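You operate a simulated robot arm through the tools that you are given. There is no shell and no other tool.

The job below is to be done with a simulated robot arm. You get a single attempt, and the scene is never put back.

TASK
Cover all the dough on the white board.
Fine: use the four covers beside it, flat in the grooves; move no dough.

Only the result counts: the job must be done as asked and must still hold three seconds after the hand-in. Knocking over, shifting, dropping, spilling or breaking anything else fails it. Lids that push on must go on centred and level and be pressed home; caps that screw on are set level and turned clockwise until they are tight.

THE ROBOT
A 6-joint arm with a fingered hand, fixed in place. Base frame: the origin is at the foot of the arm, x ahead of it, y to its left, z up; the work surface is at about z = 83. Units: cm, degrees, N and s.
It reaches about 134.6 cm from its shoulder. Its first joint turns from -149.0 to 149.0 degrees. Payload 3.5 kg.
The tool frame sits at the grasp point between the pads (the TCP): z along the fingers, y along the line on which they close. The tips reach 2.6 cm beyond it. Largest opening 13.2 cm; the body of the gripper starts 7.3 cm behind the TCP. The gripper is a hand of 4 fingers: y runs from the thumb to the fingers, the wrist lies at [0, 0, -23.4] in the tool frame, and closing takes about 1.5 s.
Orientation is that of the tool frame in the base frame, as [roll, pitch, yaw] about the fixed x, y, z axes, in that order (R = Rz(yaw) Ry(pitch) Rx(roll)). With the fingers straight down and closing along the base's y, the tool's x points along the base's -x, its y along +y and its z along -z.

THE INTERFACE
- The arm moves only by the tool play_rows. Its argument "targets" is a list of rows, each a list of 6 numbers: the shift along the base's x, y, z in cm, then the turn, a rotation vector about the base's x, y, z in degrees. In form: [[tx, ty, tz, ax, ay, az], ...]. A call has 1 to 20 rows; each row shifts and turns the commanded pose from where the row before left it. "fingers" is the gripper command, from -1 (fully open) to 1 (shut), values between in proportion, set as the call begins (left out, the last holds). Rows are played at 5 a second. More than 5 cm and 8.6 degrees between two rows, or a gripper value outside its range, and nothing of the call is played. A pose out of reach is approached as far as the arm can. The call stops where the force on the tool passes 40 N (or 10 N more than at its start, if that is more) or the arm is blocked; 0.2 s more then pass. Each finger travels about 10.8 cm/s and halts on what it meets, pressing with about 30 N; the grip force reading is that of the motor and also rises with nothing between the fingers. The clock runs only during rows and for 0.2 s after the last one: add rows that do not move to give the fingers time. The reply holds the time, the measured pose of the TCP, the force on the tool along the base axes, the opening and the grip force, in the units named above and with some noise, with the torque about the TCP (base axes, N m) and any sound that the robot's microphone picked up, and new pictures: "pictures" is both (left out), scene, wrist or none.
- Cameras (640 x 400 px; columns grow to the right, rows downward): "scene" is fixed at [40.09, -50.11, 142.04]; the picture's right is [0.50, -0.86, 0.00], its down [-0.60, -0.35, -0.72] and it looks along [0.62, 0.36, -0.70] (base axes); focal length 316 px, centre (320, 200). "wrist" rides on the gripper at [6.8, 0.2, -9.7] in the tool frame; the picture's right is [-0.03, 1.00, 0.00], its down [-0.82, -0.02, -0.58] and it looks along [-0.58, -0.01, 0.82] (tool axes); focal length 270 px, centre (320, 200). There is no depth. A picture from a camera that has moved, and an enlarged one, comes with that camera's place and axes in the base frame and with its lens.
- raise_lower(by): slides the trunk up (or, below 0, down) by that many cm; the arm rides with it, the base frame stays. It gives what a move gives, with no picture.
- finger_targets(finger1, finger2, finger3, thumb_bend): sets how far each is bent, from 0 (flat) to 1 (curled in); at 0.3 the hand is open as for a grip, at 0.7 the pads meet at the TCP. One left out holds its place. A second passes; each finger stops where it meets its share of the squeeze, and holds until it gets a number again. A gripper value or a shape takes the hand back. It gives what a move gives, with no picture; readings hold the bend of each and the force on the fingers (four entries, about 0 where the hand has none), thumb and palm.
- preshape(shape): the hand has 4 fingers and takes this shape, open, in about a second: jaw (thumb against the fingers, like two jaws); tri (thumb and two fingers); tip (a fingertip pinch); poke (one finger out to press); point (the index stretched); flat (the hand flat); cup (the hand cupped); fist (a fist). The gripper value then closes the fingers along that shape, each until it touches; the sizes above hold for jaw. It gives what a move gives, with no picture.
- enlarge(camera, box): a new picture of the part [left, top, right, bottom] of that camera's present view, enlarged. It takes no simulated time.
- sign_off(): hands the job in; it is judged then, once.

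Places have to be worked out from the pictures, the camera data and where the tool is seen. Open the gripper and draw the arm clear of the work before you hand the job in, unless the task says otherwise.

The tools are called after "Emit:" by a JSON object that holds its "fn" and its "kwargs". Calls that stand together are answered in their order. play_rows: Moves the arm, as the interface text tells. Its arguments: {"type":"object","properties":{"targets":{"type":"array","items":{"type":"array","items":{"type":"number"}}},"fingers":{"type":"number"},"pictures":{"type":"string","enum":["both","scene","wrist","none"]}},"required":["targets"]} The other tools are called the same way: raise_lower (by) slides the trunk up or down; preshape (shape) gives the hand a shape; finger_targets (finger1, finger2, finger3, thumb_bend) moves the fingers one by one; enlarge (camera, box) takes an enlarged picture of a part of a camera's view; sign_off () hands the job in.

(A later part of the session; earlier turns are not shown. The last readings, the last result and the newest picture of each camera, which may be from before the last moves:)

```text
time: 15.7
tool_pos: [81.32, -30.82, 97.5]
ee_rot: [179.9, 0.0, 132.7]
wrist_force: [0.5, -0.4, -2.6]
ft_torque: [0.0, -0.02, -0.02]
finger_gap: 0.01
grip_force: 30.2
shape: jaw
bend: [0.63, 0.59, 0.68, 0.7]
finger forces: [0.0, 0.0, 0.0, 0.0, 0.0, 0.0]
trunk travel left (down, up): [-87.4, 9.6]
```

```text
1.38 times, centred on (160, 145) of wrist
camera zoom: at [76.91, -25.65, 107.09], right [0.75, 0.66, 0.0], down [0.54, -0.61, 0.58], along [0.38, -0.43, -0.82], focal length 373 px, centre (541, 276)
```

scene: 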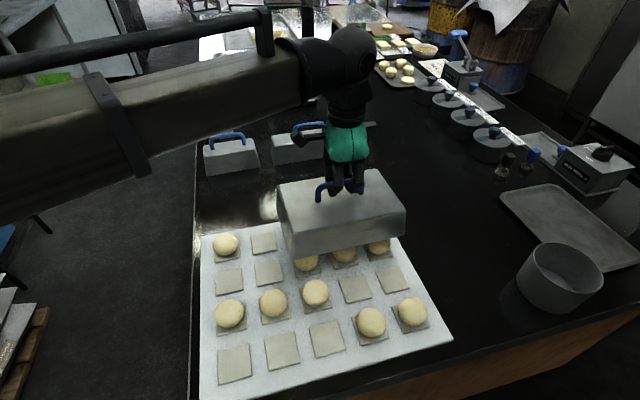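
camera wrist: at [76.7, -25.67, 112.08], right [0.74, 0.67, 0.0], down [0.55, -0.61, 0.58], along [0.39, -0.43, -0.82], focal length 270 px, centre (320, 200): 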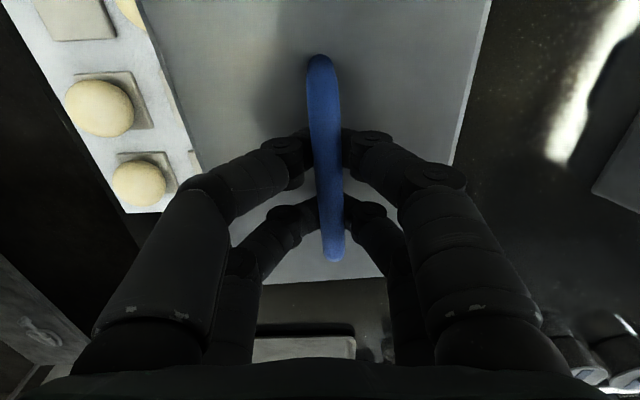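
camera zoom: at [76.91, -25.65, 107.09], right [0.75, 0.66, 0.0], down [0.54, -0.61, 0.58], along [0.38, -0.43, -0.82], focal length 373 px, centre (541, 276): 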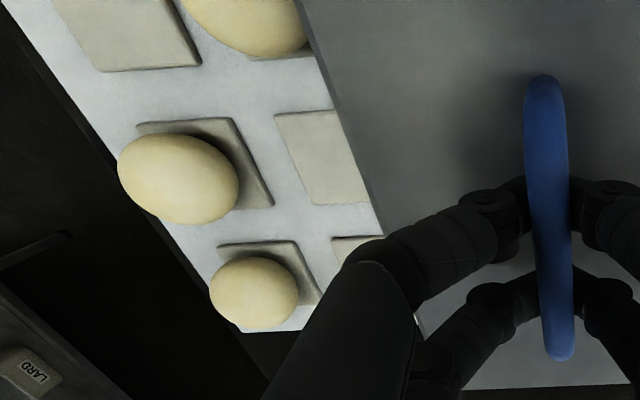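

The rim now sits about 1.08 cm outside the pads on the left and 0.37 cm on the right, so I'll shift the cover 0.3 cm along the row. Then I'll lower a further 2 cm and re-measure.

Emit:
{"fn": "play_rows", "kwargs": {"targets": [[0.27, -0.16, 0, 0, 0, 0], [0, 0, 0, 0, 0, 0]], "pictures": "none"}}

Emit:
{"fn": "raise_lower", "kwargs": {"by": -2}}

Emit:
{"fn": "enlarge", "kwargs": {"camera": "scene", "box": [265, 240, 325, 290]}}

Emit:
{"fn": "enlarge", "kwargs": {"camera": "scene", "box": [365, 220, 425, 270]}}

Emit:
{"fn": "enlarge", "kwargs": {"camera": "scene", "box": [265, 180, 425, 285]}}

```text
time: 16.3
tool_pos: [81.52, -31.03, 97.49]
ee_rot: [-180.0, 0.1, 132.7]
wrist_force: [0.2, -0.3, -3.8]
ft_torque: [-0.05, 0.02, 0.03]
finger_gap: 0.01
grip_force: 29.9
shape: jaw
bend: [0.63, 0.59, 0.68, 0.7]
finger forces: [0.1, 0.0, 0.1, 0.0, 0.0, 0.0]
trunk travel left (down, up): [-87.4, 9.6]
```

```text
time: 17.0
tool_pos: [81.51, -31.01, 95.52]
ee_rot: [180.0, 0.0, 132.7]
wrist_force: [0.3, 0.4, -3.3]
ft_torque: [-0.02, -0.02, -0.01]
finger_gap: 0.0
grip_force: 30.1
shape: jaw
bend: [0.63, 0.59, 0.68, 0.7]
finger forces: [0.0, 0.1, 0.1, 0.0, 0.0, 0.0]
trunk travel left (down, up): [-85.4, 11.6]
```

```text
8.00 times, centred on (295, 265) of scene
camera zoom: at [40.09, -50.11, 142.04], right [0.5, -0.86, 0.0], down [-0.6, -0.35, -0.72], along [0.62, 0.36, -0.7], focal length 2524 px, centre (520, -320)
```

zoom: 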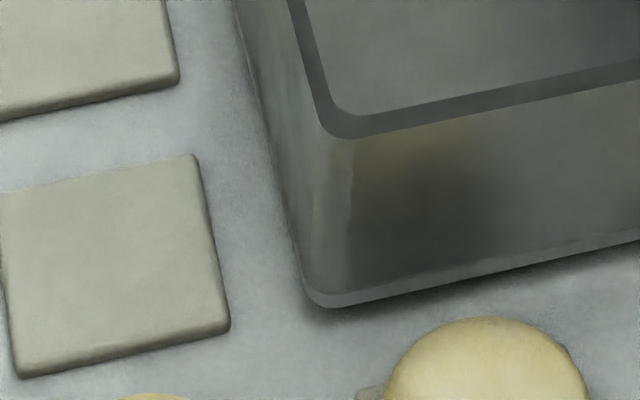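

```text
8.00 times, centred on (395, 245) of scene
camera zoom: at [40.09, -50.11, 142.04], right [0.5, -0.86, 0.0], down [-0.6, -0.35, -0.72], along [0.62, 0.36, -0.7], focal length 2524 px, centre (-280, -160)
```

zoom: 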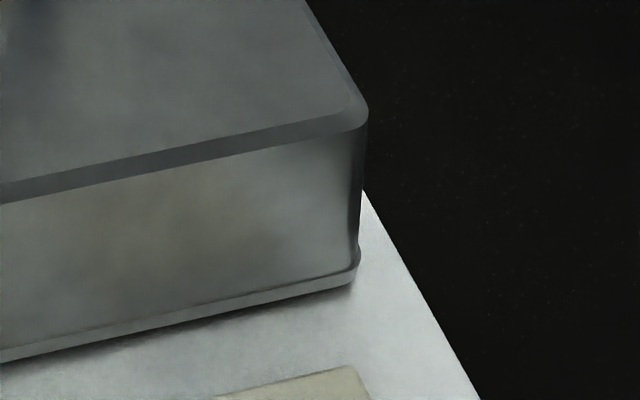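

```text
3.81 times, centred on (345, 232) of scene
camera zoom: at [40.09, -50.11, 142.04], right [0.5, -0.86, 0.0], down [-0.6, -0.35, -0.72], along [0.62, 0.36, -0.7], focal length 1202 px, centre (225, 76)
```

zoom: 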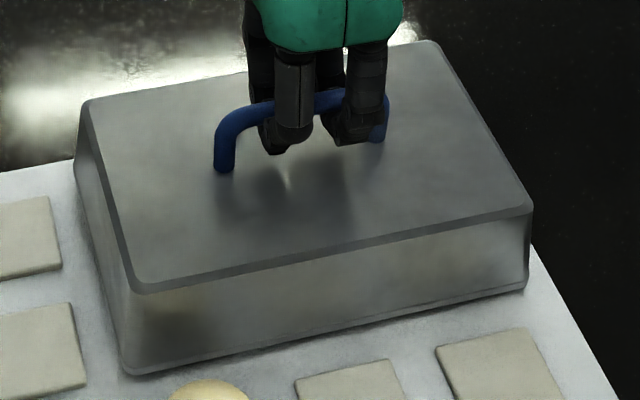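

The rim is now about 1.6 cm above the board and centred within about 0.1 cm of the target, with yaw matching. I'll lower onto the board.

Emit:
{"fn": "raise_lower", "kwargs": {"by": -1.7}}

Emit:
{"fn": "enlarge", "kwargs": {"camera": "scene", "box": [265, 185, 425, 290]}}

Emit:
{"fn": "enlarge", "kwargs": {"camera": "scene", "box": [265, 240, 325, 290]}}

Emit:
{"fn": "enlarge", "kwargs": {"camera": "scene", "box": [365, 220, 425, 270]}}

```text
time: 17.6
tool_pos: [81.46, -31.03, 93.86]
ee_rot: [180.0, -0.1, 132.7]
wrist_force: [0.6, 0.3, 0.1]
ft_torque: [-0.03, -0.02, -0.02]
finger_gap: 0.0
grip_force: 29.3
shape: jaw
bend: [0.63, 0.59, 0.68, 0.7]
finger forces: [0.0, 0.0, 0.0, 0.1, 0.0, 0.0]
trunk travel left (down, up): [-83.7, 13.3]
```

```text
3.81 times, centred on (345, 238) of scene
camera zoom: at [40.09, -50.11, 142.04], right [0.5, -0.86, 0.0], down [-0.6, -0.35, -0.72], along [0.62, 0.36, -0.7], focal length 1202 px, centre (225, 57)
```

zoom: 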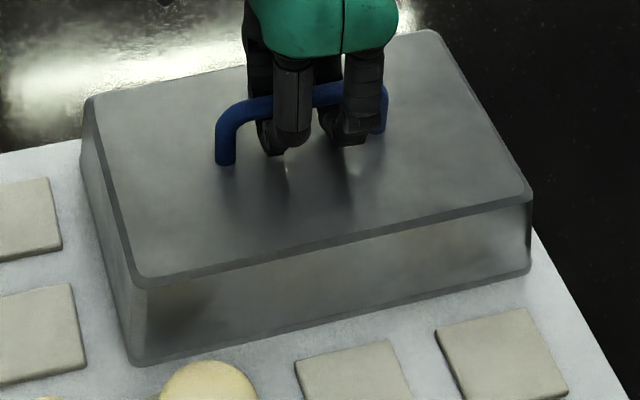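

```text
8.00 times, centred on (295, 265) of scene
camera zoom: at [40.09, -50.11, 142.04], right [0.5, -0.86, 0.0], down [-0.6, -0.35, -0.72], along [0.62, 0.36, -0.7], focal length 2524 px, centre (520, -320)
```

zoom: 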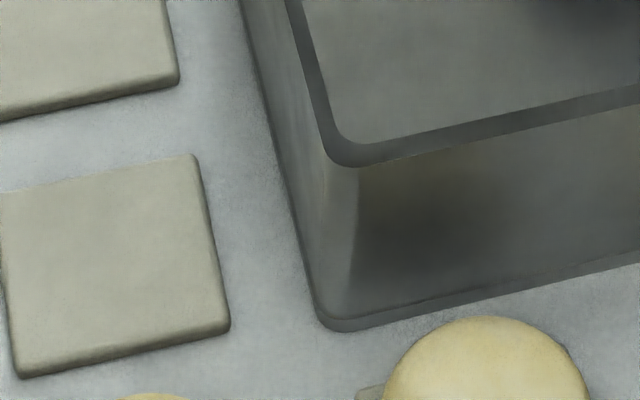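

```text
8.00 times, centred on (395, 245) of scene
camera zoom: at [40.09, -50.11, 142.04], right [0.5, -0.86, 0.0], down [-0.6, -0.35, -0.72], along [0.62, 0.36, -0.7], focal length 2524 px, centre (-280, -160)
```

zoom: 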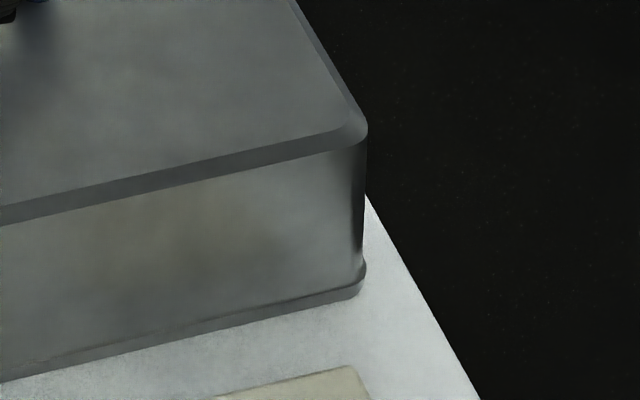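

The weight has come off, so the cover is on the board, but landing moved it about 0.4 cm along +v (the row direction). I'll open and re-grip slightly higher so the bar is pinched by the pads, then re-centre it.

Emit:
{"fn": "play_rows", "kwargs": {"targets": [[0, 0, 0, 0, 0, 0], [0, 0, 0, 0, 0, 0], [0, 0, 0, 0, 0, 0], [0, 0, 0, 0, 0, 0], [0, 0, 0, 0, 0, 0], [0, 0, 0, 0, 0, 0], [0, 0, 0, 0, 0, 0]], "fingers": -0.5}}

Emit:
{"fn": "enlarge", "kwargs": {"camera": "scene", "box": [265, 240, 325, 290]}}

Emit:
{"fn": "enlarge", "kwargs": {"camera": "scene", "box": [365, 220, 425, 270]}}

Emit:
{"fn": "enlarge", "kwargs": {"camera": "wrist", "box": [130, 0, 510, 290]}}

```text
time: 19.2
tool_pos: [81.49, -31.04, 93.86]
ee_rot: [180.0, 0.0, 132.7]
wrist_force: [0.7, 0.0, 0.0]
ft_torque: [-0.02, -0.02, -0.02]
finger_gap: 9.88
grip_force: 0.1
shape: jaw
bend: [0.64, 0.64, 0.64, 0.51]
finger forces: [0.0, 0.0, 0.0, 0.1, 0.0, 0.0]
trunk travel left (down, up): [-83.7, 13.3]
camera wrist: at [77.11, -25.81, 103.41], right [0.75, 0.66, 0.0], down [0.54, -0.61, 0.58], along [0.38, -0.43, -0.82], focal length 270 px, centre (320, 200)
```

scene: 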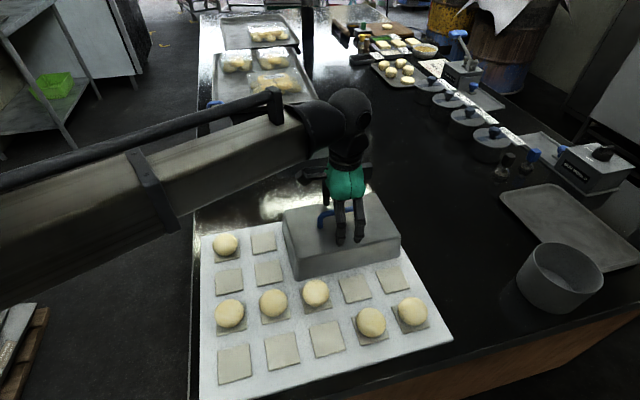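
wrist: 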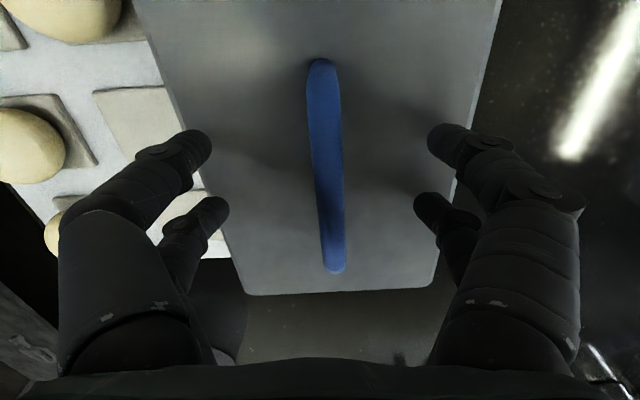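

```text
8.00 times, centred on (295, 265) of scene
camera zoom: at [40.09, -50.11, 142.04], right [0.5, -0.86, 0.0], down [-0.6, -0.35, -0.72], along [0.62, 0.36, -0.7], focal length 2524 px, centre (520, -320)
```

zoom: 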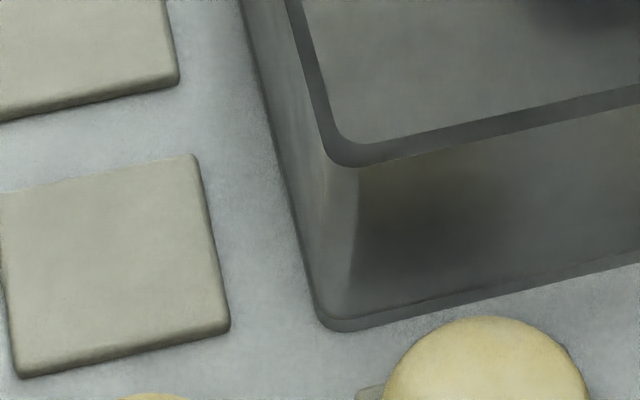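

```text
8.00 times, centred on (395, 245) of scene
camera zoom: at [40.09, -50.11, 142.04], right [0.5, -0.86, 0.0], down [-0.6, -0.35, -0.72], along [0.62, 0.36, -0.7], focal length 2524 px, centre (-280, -160)
```

zoom: 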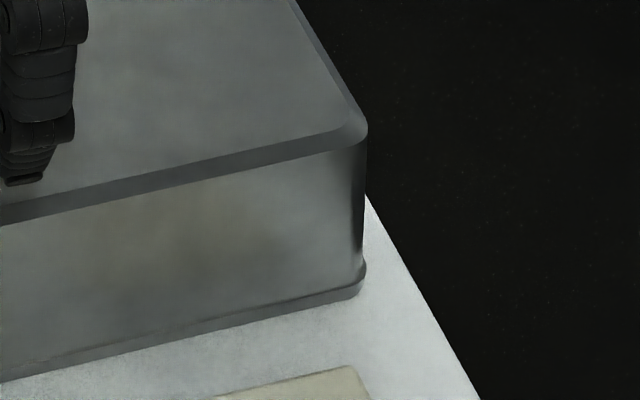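

```text
1.38 times, centred on (320, 145) of wrist
camera zoom: at [77.11, -25.81, 103.41], right [0.75, 0.66, 0.0], down [0.54, -0.61, 0.58], along [0.38, -0.43, -0.82], focal length 373 px, centre (320, 276)
```

zoom: 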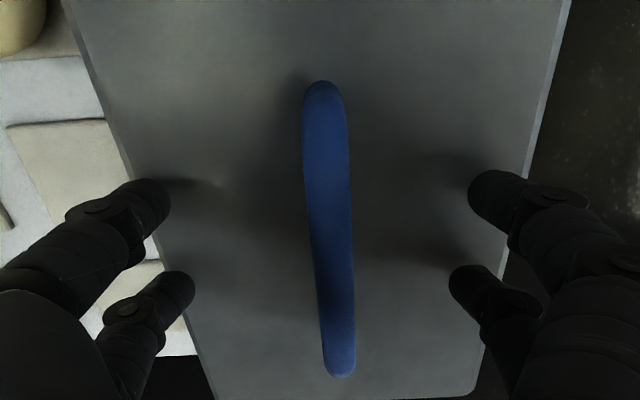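

The cover stayed put on release. It sits about 0.35 cm too far along +v and 0.15 cm along +u (perpendicular to the rows), so I'll raise the hand 1.2 cm and close again to see whether this height gives a real pinch on the bar.

Emit:
{"fn": "raise_lower", "kwargs": {"by": 1.2}}

Emit:
{"fn": "play_rows", "kwargs": {"targets": [[0.2, 0.2, 0, 0, 0, 2.0], [0, 0, 0, 0, 0, 0]], "pictures": "none"}}

Emit:
{"fn": "play_rows", "kwargs": {"targets": [[0, 0, 0, 0, 0, 0], [0, 0, 0, 0, 0, 0], [0, 0, 0, 0, 0, 0], [0, 0, 0, 0, 0, 0], [0, 0, 0, 0, 0, 0], [0, 0, 0, 0, 0, 0], [0, 0, 0, 0, 0, 0], [0, 0, 0, 0, 0, 0]], "fingers": 1}}

Emit:
{"fn": "enlarge", "kwargs": {"camera": "scene", "box": [310, 180, 370, 230]}}

Emit:
{"fn": "enlarge", "kwargs": {"camera": "wrist", "box": [130, 0, 510, 290]}}

```text
time: 19.9
tool_pos: [81.5, -31.06, 94.98]
ee_rot: [-179.9, 0.0, 132.6]
wrist_force: [0.4, 0.6, 0.2]
ft_torque: [0.01, -0.02, -0.02]
finger_gap: 9.87
grip_force: 0.1
shape: jaw
bend: [0.64, 0.64, 0.64, 0.51]
finger forces: [0.1, 0.0, 0.0, 0.1, 0.0, 0.0]
trunk travel left (down, up): [-84.9, 12.1]
```

```text
time: 20.4
tool_pos: [81.6, -30.69, 94.94]
ee_rot: [-180.0, -0.1, 134.7]
wrist_force: [0.0, -0.3, -0.3]
ft_torque: [0.03, 0.04, 0.01]
finger_gap: 9.88
grip_force: 0.1
shape: jaw
bend: [0.64, 0.64, 0.64, 0.51]
finger forces: [0.0, 0.0, 0.1, 0.0, 0.1, 0.1]
trunk travel left (down, up): [-84.9, 12.1]
```

```text
time: 22.2
tool_pos: [81.77, -30.76, 95.12]
ee_rot: [-179.9, 0.0, 134.7]
wrist_force: [-0.4, -1.4, -4.0]
ft_torque: [-0.02, -0.03, 0.0]
finger_gap: 0.0
grip_force: 29.6
shape: jaw
bend: [0.7, 0.7, 0.69, 0.71]
finger forces: [0.0, 0.1, 0.0, 0.0, 0.1, 0.1]
trunk travel left (down, up): [-84.9, 12.1]
camera wrist: at [77.15, -25.77, 104.59], right [0.73, 0.69, 0.0], down [0.56, -0.59, 0.58], along [0.4, -0.42, -0.82], focal length 270 px, centre (320, 200)
```

scene: 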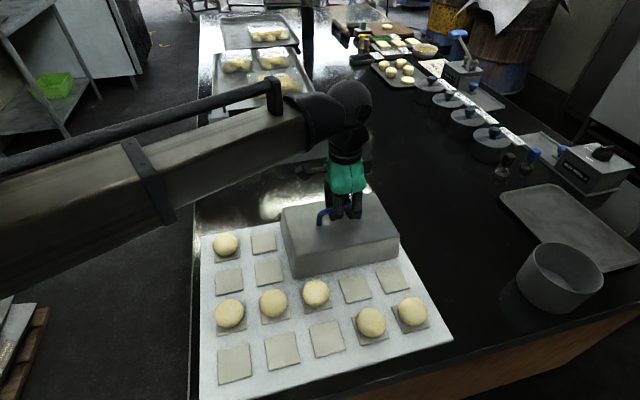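
wrist: 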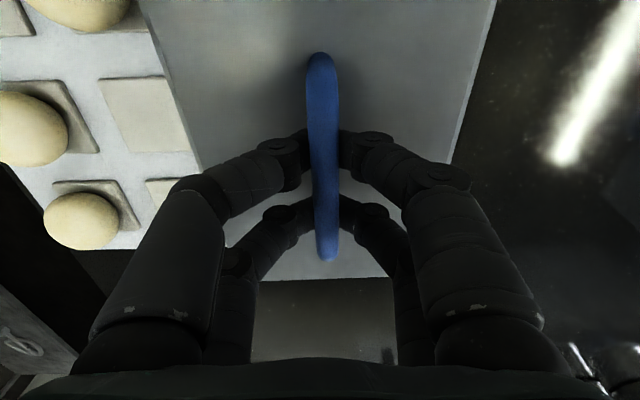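

```text
8.00 times, centred on (340, 205) of scene
camera zoom: at [40.09, -50.11, 142.04], right [0.5, -0.86, 0.0], down [-0.6, -0.35, -0.72], along [0.62, 0.36, -0.7], focal length 2524 px, centre (160, 160)
```

zoom: 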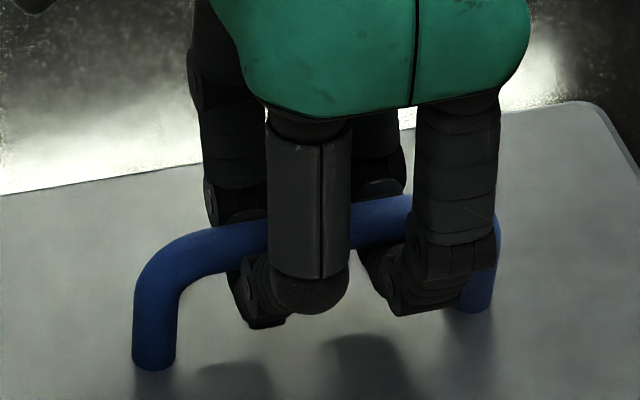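

```text
1.38 times, centred on (320, 145) of wrist
camera zoom: at [77.15, -25.77, 104.59], right [0.73, 0.69, 0.0], down [0.56, -0.59, 0.58], along [0.4, -0.42, -0.82], focal length 373 px, centre (320, 276)
```

zoom: 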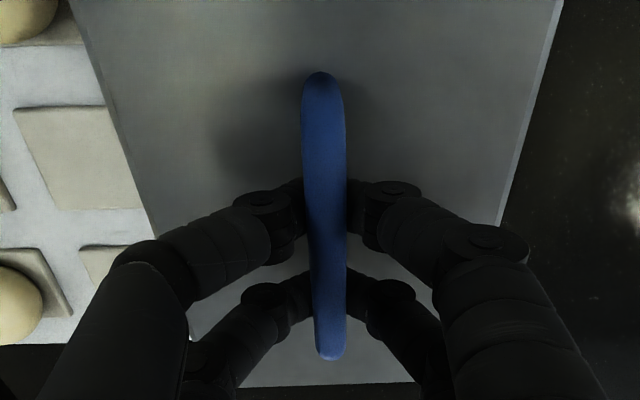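

The fingers are now symmetric (all bends about 0.70) and carry about 4 N, so the cover is slightly lifted and probably level. I'll check the rim corners.

Emit:
{"fn": "enlarge", "kwargs": {"camera": "scene", "box": [265, 240, 325, 290]}}

Emit:
{"fn": "enlarge", "kwargs": {"camera": "scene", "box": [365, 220, 425, 270]}}

Emit:
{"fn": "enlarge", "kwargs": {"camera": "scene", "box": [265, 185, 425, 290]}}

```text
8.00 times, centred on (295, 265) of scene
camera zoom: at [40.09, -50.11, 142.04], right [0.5, -0.86, 0.0], down [-0.6, -0.35, -0.72], along [0.62, 0.36, -0.7], focal length 2524 px, centre (520, -320)
```

zoom: 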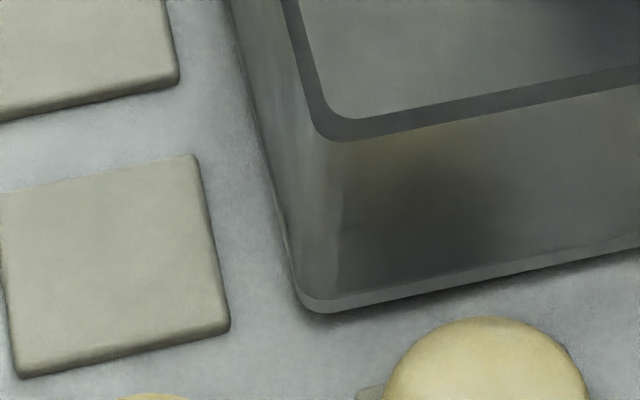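

```text
8.00 times, centred on (395, 245) of scene
camera zoom: at [40.09, -50.11, 142.04], right [0.5, -0.86, 0.0], down [-0.6, -0.35, -0.72], along [0.62, 0.36, -0.7], focal length 2524 px, centre (-280, -160)
```

zoom: 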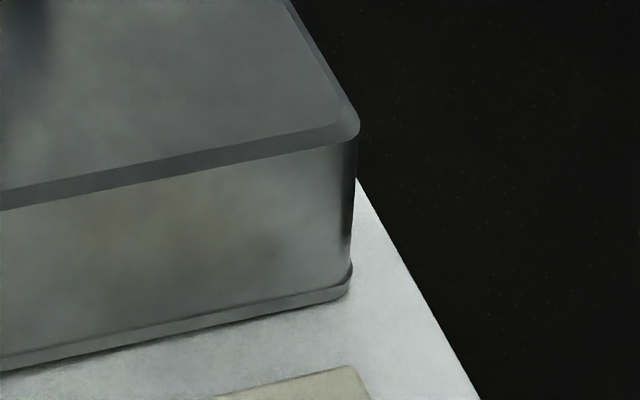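

```text
3.81 times, centred on (345, 238) of scene
camera zoom: at [40.09, -50.11, 142.04], right [0.5, -0.86, 0.0], down [-0.6, -0.35, -0.72], along [0.62, 0.36, -0.7], focal length 1202 px, centre (225, 57)
```

zoom: 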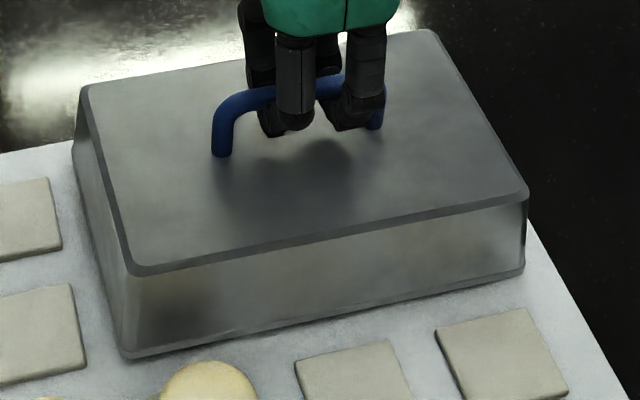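

The left end is about 1 cm up and the right end about 0.3 cm up, so this grip still leaves a slight tilt. I'll shift -0.35 cm along the row and -0.1 cm across, then lower again so it settles back centred.

Emit:
{"fn": "play_rows", "kwargs": {"targets": [[-0.32, 0.18, 0, 0, 0, 0], [0, 0, 0, 0, 0, 0]], "pictures": "none"}}

Emit:
{"fn": "raise_lower", "kwargs": {"by": -1.3}}

Emit:
{"fn": "enlarge", "kwargs": {"camera": "scene", "box": [265, 240, 325, 290]}}

Emit:
{"fn": "enlarge", "kwargs": {"camera": "scene", "box": [365, 220, 425, 270]}}

```text
time: 22.9
tool_pos: [81.51, -30.7, 94.85]
ee_rot: [-180.0, 0.0, 134.7]
wrist_force: [0.4, -0.1, -3.0]
ft_torque: [0.0, -0.02, -0.03]
finger_gap: 0.01
grip_force: 30.1
shape: jaw
bend: [0.7, 0.7, 0.69, 0.71]
finger forces: [0.0, 0.0, 0.0, 0.0, 0.0, 0.0]
trunk travel left (down, up): [-84.9, 12.1]
```

```text
time: 23.5
tool_pos: [81.32, -30.67, 93.69]
ee_rot: [180.0, 0.0, 134.6]
wrist_force: [-0.4, 0.3, 0.1]
ft_torque: [0.01, 0.01, -0.04]
finger_gap: 0.01
grip_force: 30.0
shape: jaw
bend: [0.7, 0.7, 0.69, 0.71]
finger forces: [0.1, 0.0, 0.0, 0.0, 0.1, 0.1]
trunk travel left (down, up): [-83.6, 13.4]
```

```text
8.00 times, centred on (295, 265) of scene
camera zoom: at [40.09, -50.11, 142.04], right [0.5, -0.86, 0.0], down [-0.6, -0.35, -0.72], along [0.62, 0.36, -0.7], focal length 2524 px, centre (520, -320)
```

zoom: 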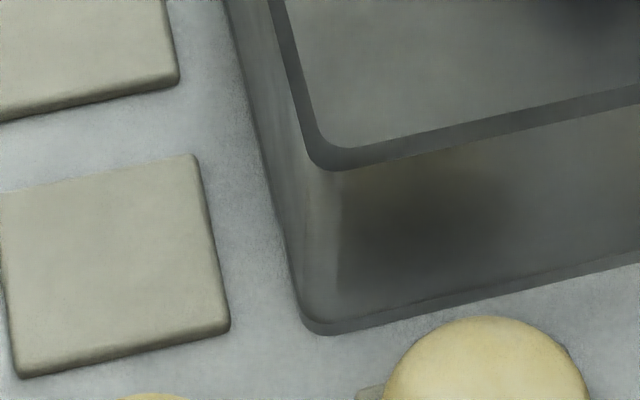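

```text
8.00 times, centred on (395, 245) of scene
camera zoom: at [40.09, -50.11, 142.04], right [0.5, -0.86, 0.0], down [-0.6, -0.35, -0.72], along [0.62, 0.36, -0.7], focal length 2524 px, centre (-280, -160)
```

zoom: 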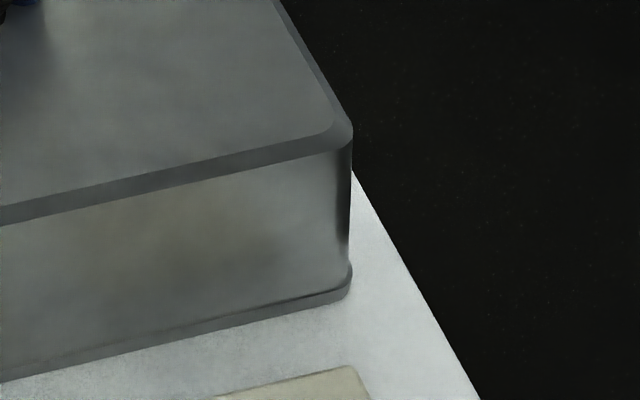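

The cover has landed with nearly equal clearances (0.87 and 0.90 cm along the row). I'll open the hand, confirm the cover stays, and raise.

Emit:
{"fn": "play_rows", "kwargs": {"targets": [[0, 0, 0, 0, 0, 0], [0, 0, 0, 0, 0, 0], [0, 0, 0, 0, 0, 0], [0, 0, 0, 0, 0, 0], [0, 0, 0, 0, 0, 0], [0, 0, 0, 0, 0, 0], [0, 0, 0, 0, 0, 0]], "fingers": -0.5, "pictures": "none"}}

Emit:
{"fn": "raise_lower", "kwargs": {"by": 8}}

Emit:
{"fn": "enlarge", "kwargs": {"camera": "scene", "box": [190, 170, 460, 400]}}

Emit:
{"fn": "enlarge", "kwargs": {"camera": "scene", "box": [265, 240, 325, 290]}}

Emit:
{"fn": "enlarge", "kwargs": {"camera": "scene", "box": [365, 220, 425, 270]}}

```text
time: 25.1
tool_pos: [81.49, -30.59, 93.75]
ee_rot: [180.0, 0.0, 134.8]
wrist_force: [0.0, 0.3, 0.2]
ft_torque: [-0.01, 0.0, -0.01]
finger_gap: 9.87
grip_force: 0.1
shape: jaw
bend: [0.64, 0.64, 0.64, 0.51]
finger forces: [0.0, 0.1, 0.0, 0.0, 0.1, 0.0]
trunk travel left (down, up): [-83.6, 13.4]
```

```text
time: 26.2
tool_pos: [81.41, -30.68, 101.71]
ee_rot: [-180.0, 0.1, 134.7]
wrist_force: [-0.2, -0.2, -0.6]
ft_torque: [0.04, -0.02, -0.02]
finger_gap: 9.86
grip_force: 0.0
shape: jaw
bend: [0.64, 0.64, 0.64, 0.51]
finger forces: [0.1, 0.0, 0.0, 0.0, 0.1, 0.0]
trunk travel left (down, up): [-91.6, 5.4]
```

```text
1.74 times, centred on (325, 285) of scene
camera zoom: at [40.09, -50.11, 142.04], right [0.5, -0.86, 0.0], down [-0.6, -0.35, -0.72], along [0.62, 0.36, -0.7], focal length 549 px, centre (311, 52)
```

zoom: 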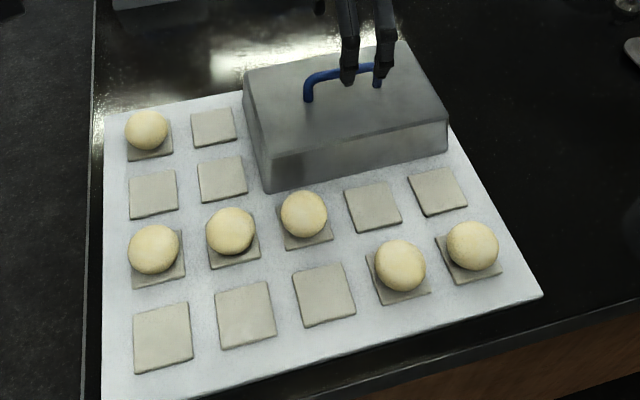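

```text
8.00 times, centred on (295, 265) of scene
camera zoom: at [40.09, -50.11, 142.04], right [0.5, -0.86, 0.0], down [-0.6, -0.35, -0.72], along [0.62, 0.36, -0.7], focal length 2524 px, centre (520, -320)
```

zoom: 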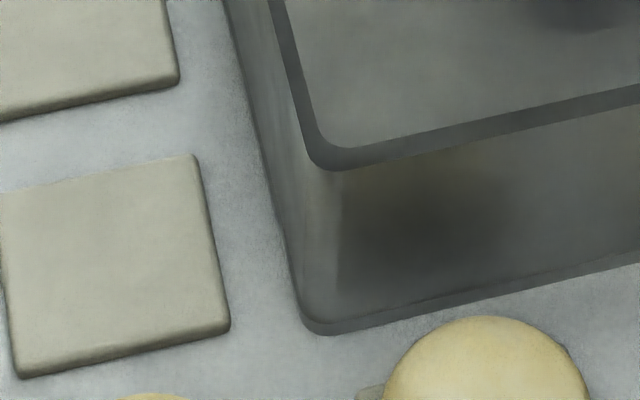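

```text
8.00 times, centred on (395, 245) of scene
camera zoom: at [40.09, -50.11, 142.04], right [0.5, -0.86, 0.0], down [-0.6, -0.35, -0.72], along [0.62, 0.36, -0.7], focal length 2524 px, centre (-280, -160)
```

zoom: 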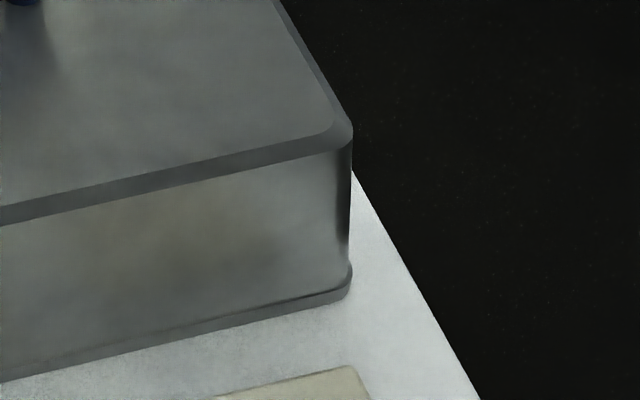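

The big cover sits flat and centred, so next is the long 1x3 cover with its handle near (110,-5.5). I'll move above it with the hand open.

Emit:
{"fn": "play_rows", "kwargs": {"targets": [[3.5, 3.15, 0, 0, 0, -0.5], [3.5, 3.15, 0, 0, 0, -0.5], [3.5, 3.15, 0, 0, 0, 0], [3.5, 3.15, 0, 0, 0, 0], [3.5, 3.15, 0, 0, 0, 0], [3.5, 3.15, 0, 0, 0, 0], [3.5, 3.15, 0, 0, 0, 0], [3.5, 3.15, 0, 0, 0, 0], [0, 0, 0, 0, 0, 0]], "fingers": -1}}

Emit:
{"fn": "enlarge", "kwargs": {"camera": "wrist", "box": [220, 0, 420, 200]}}

```text
time: 28.2
tool_pos: [109.68, -5.38, 101.69]
ee_rot: [180.0, 0.1, 133.7]
wrist_force: [0.2, -0.6, -0.4]
ft_torque: [-0.02, 0.02, 0.0]
finger_gap: 13.2
grip_force: 0.1
shape: jaw
bend: [0.3, 0.3, 0.3, 0.3]
finger forces: [0.1, 0.1, 0.1, 0.1, 0.1, 0.1]
trunk travel left (down, up): [-91.6, 5.4]
camera wrist: at [105.13, -0.29, 111.29], right [0.74, 0.67, 0.0], down [0.55, -0.6, 0.58], along [0.39, -0.43, -0.82], focal length 270 px, centre (320, 200)
```

scene: 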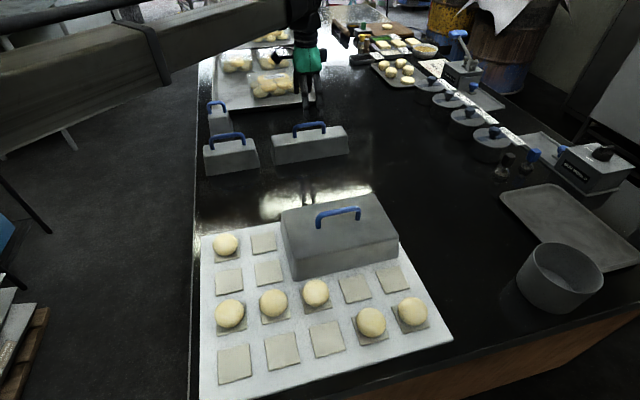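
wrist: 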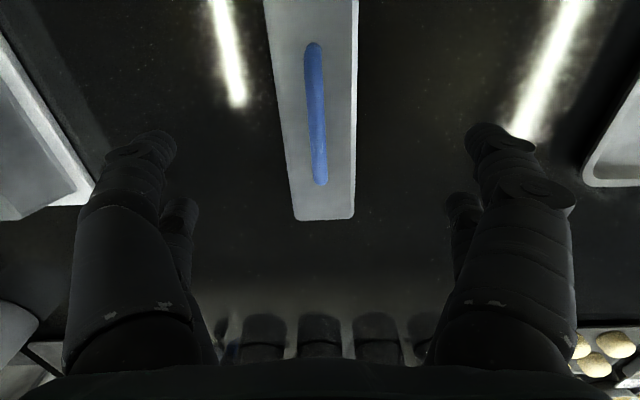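

```text
2.00 times, centred on (320, 100) of wrist
camera zoom: at [105.13, -0.29, 111.29], right [0.74, 0.67, 0.0], down [0.55, -0.6, 0.58], along [0.39, -0.43, -0.82], focal length 541 px, centre (320, 400)
```

zoom: 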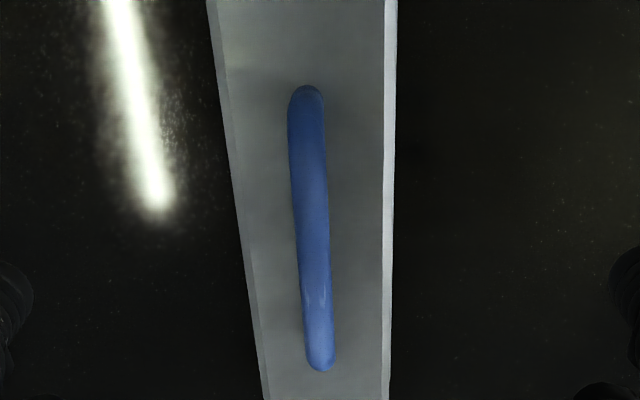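

The long cover's handle is at (109.6,-5.5) with yaw about -45.1°. I'll align the hand, lower to about z=93.1 and close.

Emit:
{"fn": "play_rows", "kwargs": {"targets": [[-0.07, -0.14, 0, 0, 0, 1.2], [0, 0, 0, 0, 0, 0]], "pictures": "none"}}

Emit:
{"fn": "raise_lower", "kwargs": {"by": -5.5}}

Emit:
{"fn": "enlarge", "kwargs": {"camera": "wrist", "box": [160, 0, 480, 240]}}

Emit:
{"fn": "enlarge", "kwargs": {"camera": "scene", "box": [260, 70, 360, 170]}}

```text
time: 28.8
tool_pos: [109.46, -5.59, 101.74]
ee_rot: [-179.9, 0.0, 134.9]
wrist_force: [-0.7, 0.3, -0.3]
ft_torque: [-0.01, 0.02, 0.0]
finger_gap: 13.17
grip_force: 0.1
shape: jaw
bend: [0.3, 0.3, 0.3, 0.3]
finger forces: [0.0, 0.1, 0.1, 0.0, 0.0, 0.0]
trunk travel left (down, up): [-91.6, 5.4]
```

```text
time: 29.8
tool_pos: [109.33, -5.58, 96.17]
ee_rot: [-180.0, 0.0, 134.9]
wrist_force: [-0.3, 1.8, 0.2]
ft_torque: [0.0, -0.01, 0.01]
finger_gap: 13.18
grip_force: 0.0
shape: jaw
bend: [0.3, 0.3, 0.3, 0.3]
finger forces: [0.0, 0.0, 0.1, 0.0, 0.0, 0.0]
trunk travel left (down, up): [-86.1, 10.9]
```

```text
1.67 times, centred on (320, 120) of wrist
camera zoom: at [104.85, -0.62, 105.82], right [0.73, 0.69, 0.0], down [0.56, -0.59, 0.58], along [0.4, -0.42, -0.82], focal length 450 px, centre (320, 333)
```

zoom: 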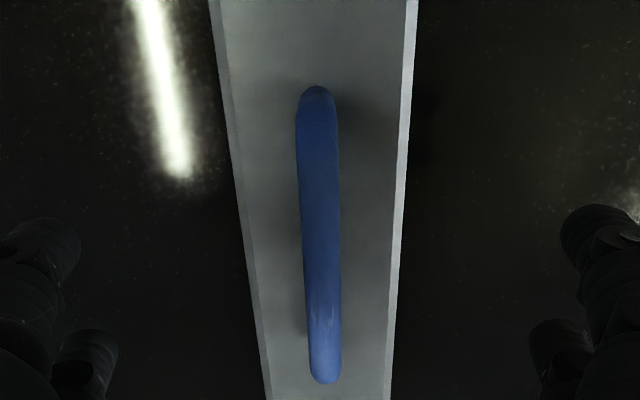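

```text
4.00 times, centred on (310, 120) of scene
camera zoom: at [40.09, -50.11, 142.04], right [0.5, -0.86, 0.0], down [-0.6, -0.35, -0.72], along [0.62, 0.36, -0.7], focal length 1262 px, centre (360, 520)
```

zoom: 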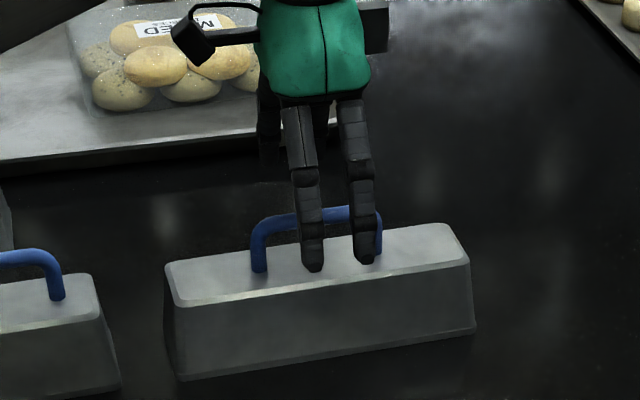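

The handle is centred between the fingers and parallel to them. I'll lower 3.1 cm and close.

Emit:
{"fn": "raise_lower", "kwargs": {"by": -3.1}}

Emit:
{"fn": "play_rows", "kwargs": {"targets": [[0, 0, 0, 0, 0, 0], [0, 0, 0, 0, 0, 0], [0, 0, 0, 0, 0, 0], [0, 0, 0, 0, 0, 0], [0, 0, 0, 0, 0, 0], [0, 0, 0, 0, 0, 0], [0, 0, 0, 0, 0, 0], [0, 0, 0, 0, 0, 0], [0, 0, 0, 0, 0, 0]], "fingers": 1}}

Emit:
{"fn": "enlarge", "kwargs": {"camera": "scene", "box": [260, 85, 360, 170]}}

```text
time: 30.6
tool_pos: [109.53, -5.58, 93.27]
ee_rot: [180.0, -0.2, 134.8]
wrist_force: [0.1, -0.5, -0.1]
ft_torque: [0.0, 0.0, 0.01]
finger_gap: 13.19
grip_force: 0.0
shape: jaw
bend: [0.3, 0.3, 0.3, 0.3]
finger forces: [0.0, 0.0, 0.0, 0.1, 0.0, 0.0]
trunk travel left (down, up): [-83.0, 14.0]
```

```text
time: 32.5
tool_pos: [109.49, -5.59, 93.06]
ee_rot: [-180.0, 0.0, 134.9]
wrist_force: [0.7, -1.3, -0.8]
ft_torque: [-0.01, -0.01, 0.05]
finger_gap: 0.01
grip_force: 30.4
shape: jaw
bend: [0.62, 0.63, 0.63, 0.7]
finger forces: [0.0, 0.1, 0.1, 0.0, 0.0, 0.0]
trunk travel left (down, up): [-83.0, 14.0]
camera wrist: at [104.87, -0.62, 102.7], right [0.73, 0.69, 0.0], down [0.56, -0.59, 0.58], along [0.4, -0.42, -0.82], focal length 270 px, centre (320, 200)
```

scene: 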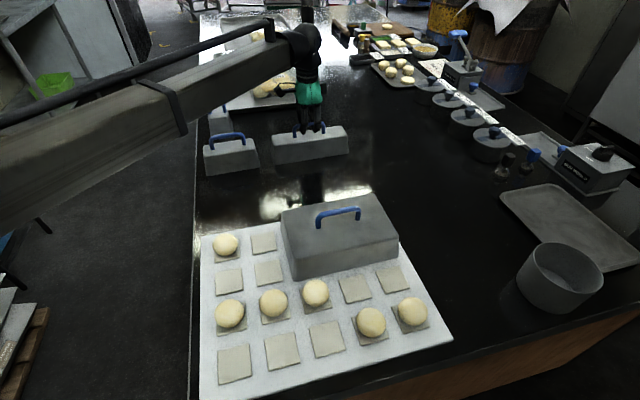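
wrist: 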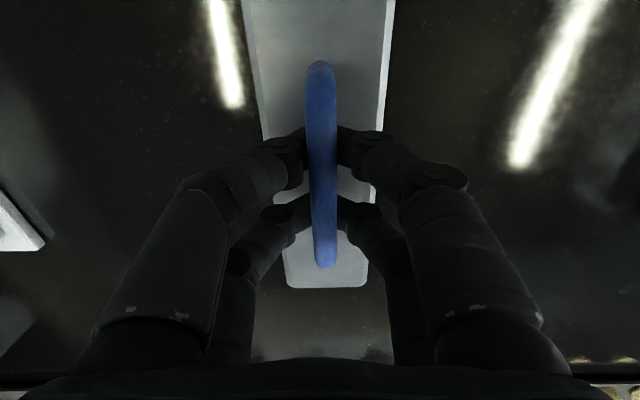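

```text
4.71 times, centred on (310, 128) of scene
camera zoom: at [40.09, -50.11, 142.04], right [0.5, -0.86, 0.0], down [-0.6, -0.35, -0.72], along [0.62, 0.36, -0.7], focal length 1485 px, centre (367, 541)
```

zoom: 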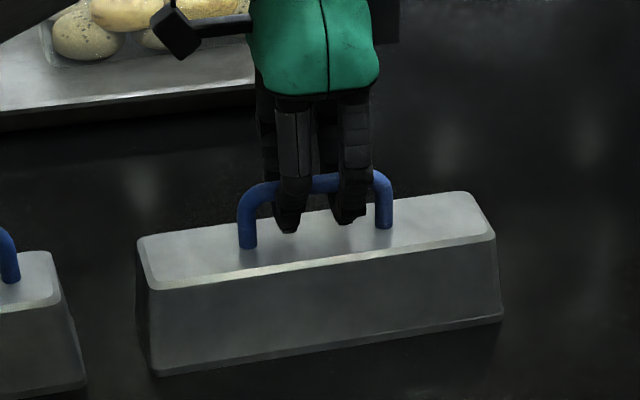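

The fingers are hooked under the bar as before. I'll lift 3 cm and check.

Emit:
{"fn": "raise_lower", "kwargs": {"by": 3}}

Emit:
{"fn": "enlarge", "kwargs": {"camera": "scene", "box": [260, 85, 360, 170]}}

Emit:
{"fn": "enlarge", "kwargs": {"camera": "wrist", "box": [160, 0, 480, 290]}}

```text
time: 33.3
tool_pos: [109.41, -5.51, 96.0]
ee_rot: [-180.0, -0.1, 134.9]
wrist_force: [0.5, 0.8, -2.1]
ft_torque: [-0.01, -0.02, 0.0]
finger_gap: 0.0
grip_force: 30.2
shape: jaw
bend: [0.63, 0.59, 0.68, 0.7]
finger forces: [0.0, 0.0, 0.1, 0.1, 0.0, 0.1]
trunk travel left (down, up): [-86.0, 11.0]
```

```text
4.71 times, centred on (310, 128) of scene
camera zoom: at [40.09, -50.11, 142.04], right [0.5, -0.86, 0.0], down [-0.6, -0.35, -0.72], along [0.62, 0.36, -0.7], focal length 1485 px, centre (367, 541)
```

zoom: 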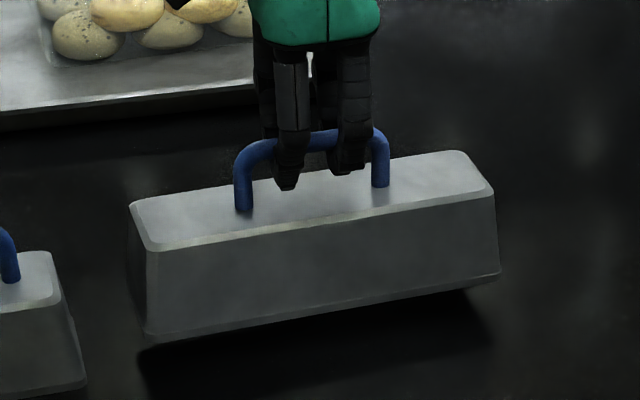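

```text
1.38 times, centred on (320, 145) of wrist
camera zoom: at [104.9, -0.62, 105.68], right [0.73, 0.69, 0.0], down [0.56, -0.59, 0.58], along [0.4, -0.42, -0.82], focal length 373 px, centre (320, 276)
```

zoom: 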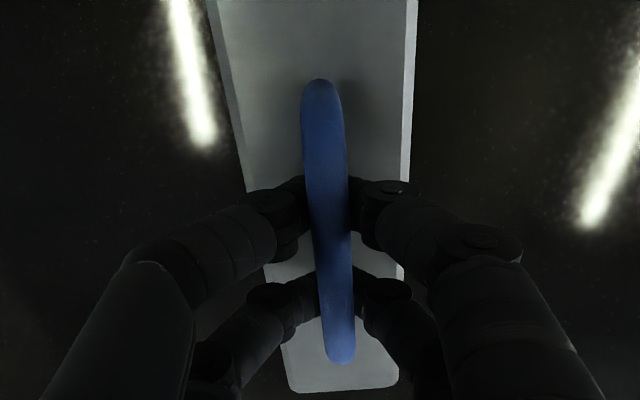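

The long cover hangs well, slightly rotated to about -42.5° in the grip. I'll raise it high, swing around the medium cover while correcting yaw by -2.6°, then head to C1-C3.

Emit:
{"fn": "raise_lower", "kwargs": {"by": 9.5}}

Emit:
{"fn": "play_rows", "kwargs": {"targets": [[-1.89, -1.89, 0, 0, 0, 0], [-1.89, -1.89, 0, 0, 0, 0], [-1.89, -1.89, 0, 0, 0, 0], [-2.53, 0.76, 0, 0, 0, -0.4], [-2.53, 0.76, 0, 0, 0, -0.4], [-2.53, 0.76, 0, 0, 0, -0.4], [-2.53, 0.76, 0, 0, 0, -0.4], [-2.53, 0.76, 0, 0, 0, -0.4], [-2.53, 0.76, 0, 0, 0, -0.4], [-2.53, 0.76, 0, 0, 0, -0.2], [-2.53, 0.76, 0, 0, 0, 0], [0, 0, 0, 0, 0, 0]], "pictures": "scene"}}

```text
time: 34.6
tool_pos: [109.45, -5.58, 105.53]
ee_rot: [-180.0, 0.0, 134.9]
wrist_force: [0.6, 0.1, -2.5]
ft_torque: [0.01, -0.03, 0.0]
finger_gap: 0.01
grip_force: 30.0
shape: jaw
bend: [0.63, 0.59, 0.68, 0.7]
finger forces: [0.0, 0.0, 0.0, 0.0, 0.0, 0.0]
trunk travel left (down, up): [-95.5, 1.5]
```

```text
time: 37.2
tool_pos: [83.56, -5.17, 105.53]
ee_rot: [-179.9, 0.0, 132.3]
wrist_force: [0.2, -0.5, -2.3]
ft_torque: [0.01, 0.01, -0.02]
finger_gap: 0.0
grip_force: 29.9
shape: jaw
bend: [0.63, 0.59, 0.68, 0.7]
finger forces: [0.1, 0.0, 0.0, 0.1, 0.0, 0.1]
trunk travel left (down, up): [-95.5, 1.5]
```

scene: 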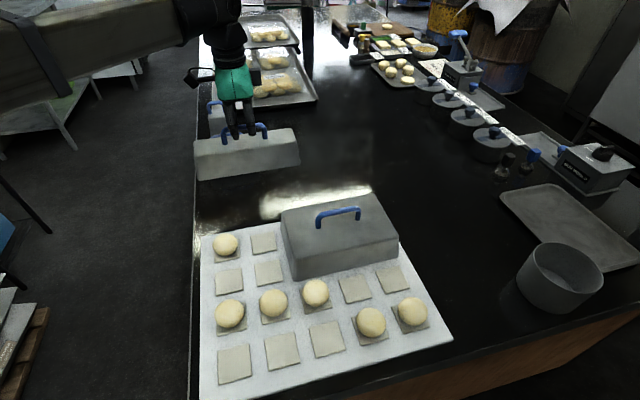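

The cover is carried clear and everything else is undisturbed. I'll continue straight along -u to above C1-C3.

Emit:
{"fn": "play_rows", "kwargs": {"targets": [[-2.06, -2.06, 0, 0, 0, 0], [-2.06, -2.06, 0, 0, 0, 0], [-2.06, -2.06, 0, 0, 0, 0], [-2.06, -2.06, 0, 0, 0, 0], [-2.06, -2.06, 0, 0, 0, 0], [-2.06, -2.06, 0, 0, 0, 0], [-2.06, -2.06, 0, 0, 0, 0], [-2.06, -2.06, 0, 0, 0, 0], [-2.06, -2.06, 0, 0, 0, 0], [-2.06, -2.06, 0, 0, 0, 0], [-2.06, -2.06, 0, 0, 0, 0], [0, 0, 0, 0, 0, 0], [0, 0, 0, 0, 0, 0]]}}

Emit:
{"fn": "enlarge", "kwargs": {"camera": "scene", "box": [180, 170, 380, 320]}}

```text
time: 40.0
tool_pos: [60.88, -27.89, 105.65]
ee_rot: [180.0, 0.0, 132.2]
wrist_force: [1.7, -0.1, -2.1]
ft_torque: [-0.01, 0.05, -0.01]
finger_gap: 0.0
grip_force: 30.1
shape: jaw
bend: [0.63, 0.59, 0.68, 0.7]
finger forces: [0.0, 0.1, 0.0, 0.0, 0.0, 0.0]
trunk travel left (down, up): [-95.5, 1.5]
camera wrist: at [56.61, -22.67, 115.2], right [0.76, 0.65, 0.0], down [0.53, -0.62, 0.58], along [0.38, -0.44, -0.82], focal length 270 px, centre (320, 200)
```

scene: 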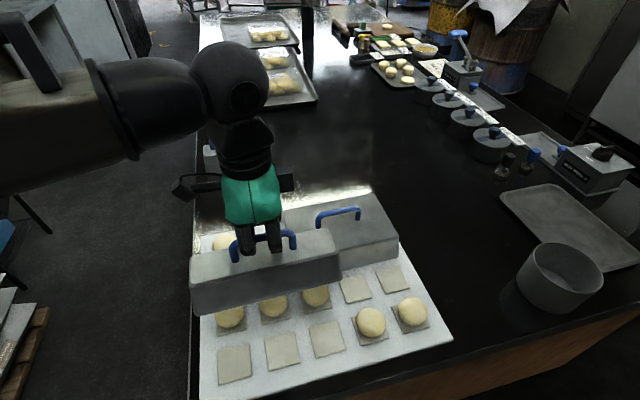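
wrist: 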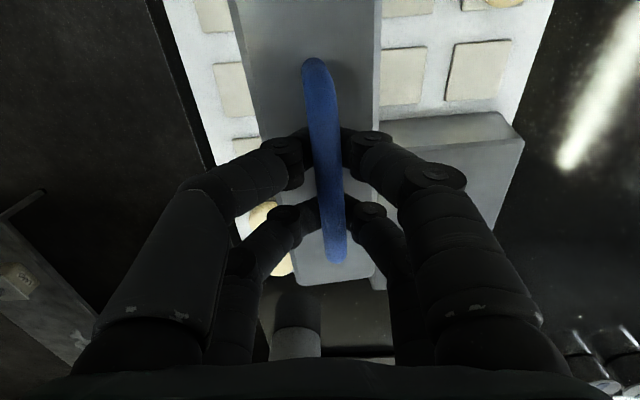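

```text
2.67 times, centred on (280, 245) of scene
camera zoom: at [40.09, -50.11, 142.04], right [0.5, -0.86, 0.0], down [-0.6, -0.35, -0.72], along [0.62, 0.36, -0.7], focal length 841 px, centre (427, 80)
```

zoom: 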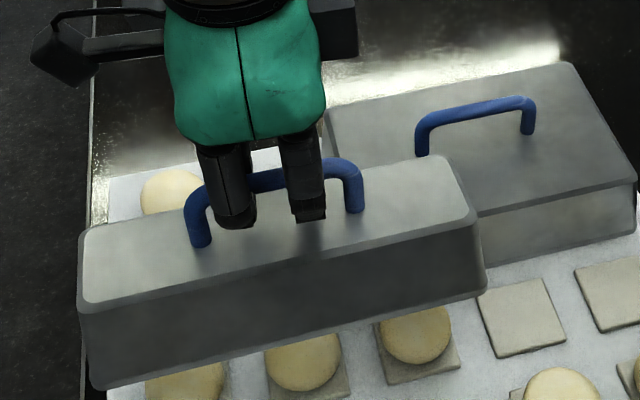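

I'll lower 5.5 cm, to a rim height of about 90 just above the dough, and measure the rim corners precisely.

Emit:
{"fn": "raise_lower", "kwargs": {"by": -5.5}}

Emit:
{"fn": "enlarge", "kwargs": {"camera": "scene", "box": [190, 280, 250, 330]}}

Emit:
{"fn": "enlarge", "kwargs": {"camera": "scene", "box": [310, 255, 370, 305]}}

Emit:
{"fn": "enlarge", "kwargs": {"camera": "scene", "box": [190, 210, 350, 330]}}

Emit:
{"fn": "enlarge", "kwargs": {"camera": "wrist", "box": [160, 0, 480, 290]}}

```text
time: 41.0
tool_pos: [61.01, -27.83, 100.02]
ee_rot: [180.0, 0.0, 132.3]
wrist_force: [-0.7, -0.7, -2.2]
ft_torque: [-0.03, 0.03, 0.03]
finger_gap: 0.01
grip_force: 30.2
shape: jaw
bend: [0.63, 0.59, 0.68, 0.7]
finger forces: [0.0, 0.0, 0.1, 0.0, 0.0, 0.0]
trunk travel left (down, up): [-90.0, 7.0]
```

```text
8.00 times, centred on (220, 305) of scene
camera zoom: at [40.09, -50.11, 142.04], right [0.5, -0.86, 0.0], down [-0.6, -0.35, -0.72], along [0.62, 0.36, -0.7], focal length 2524 px, centre (1120, -640)
```

zoom: 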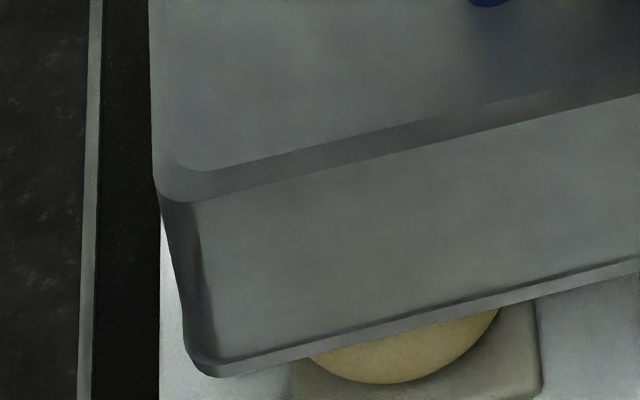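

```text
8.00 times, centred on (340, 280) of scene
camera zoom: at [40.09, -50.11, 142.04], right [0.5, -0.86, 0.0], down [-0.6, -0.35, -0.72], along [0.62, 0.36, -0.7], focal length 2524 px, centre (160, -440)
```

zoom: 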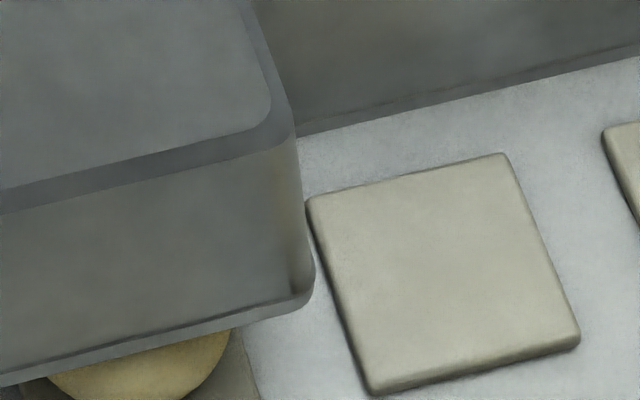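

```text
3.33 times, centred on (270, 270) of scene
camera zoom: at [40.09, -50.11, 142.04], right [0.5, -0.86, 0.0], down [-0.6, -0.35, -0.72], along [0.62, 0.36, -0.7], focal length 1052 px, centre (487, -33)
```

zoom: 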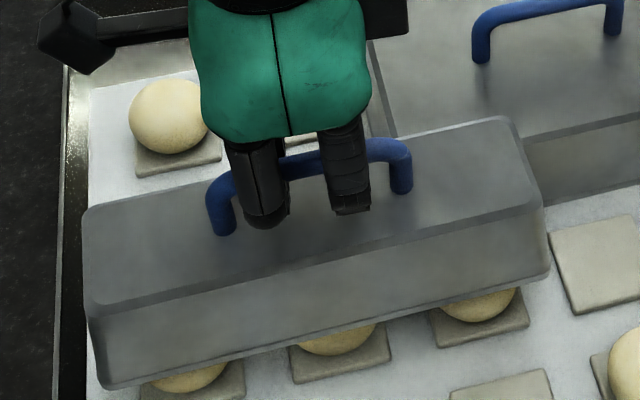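

```text
1.38 times, centred on (320, 145) of wrist
camera zoom: at [56.61, -22.66, 109.7], right [0.76, 0.65, 0.0], down [0.53, -0.62, 0.58], along [0.38, -0.44, -0.82], focal length 373 px, centre (320, 276)
```

zoom: 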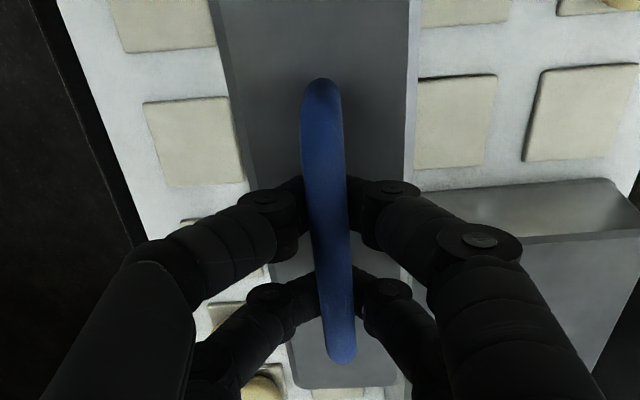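

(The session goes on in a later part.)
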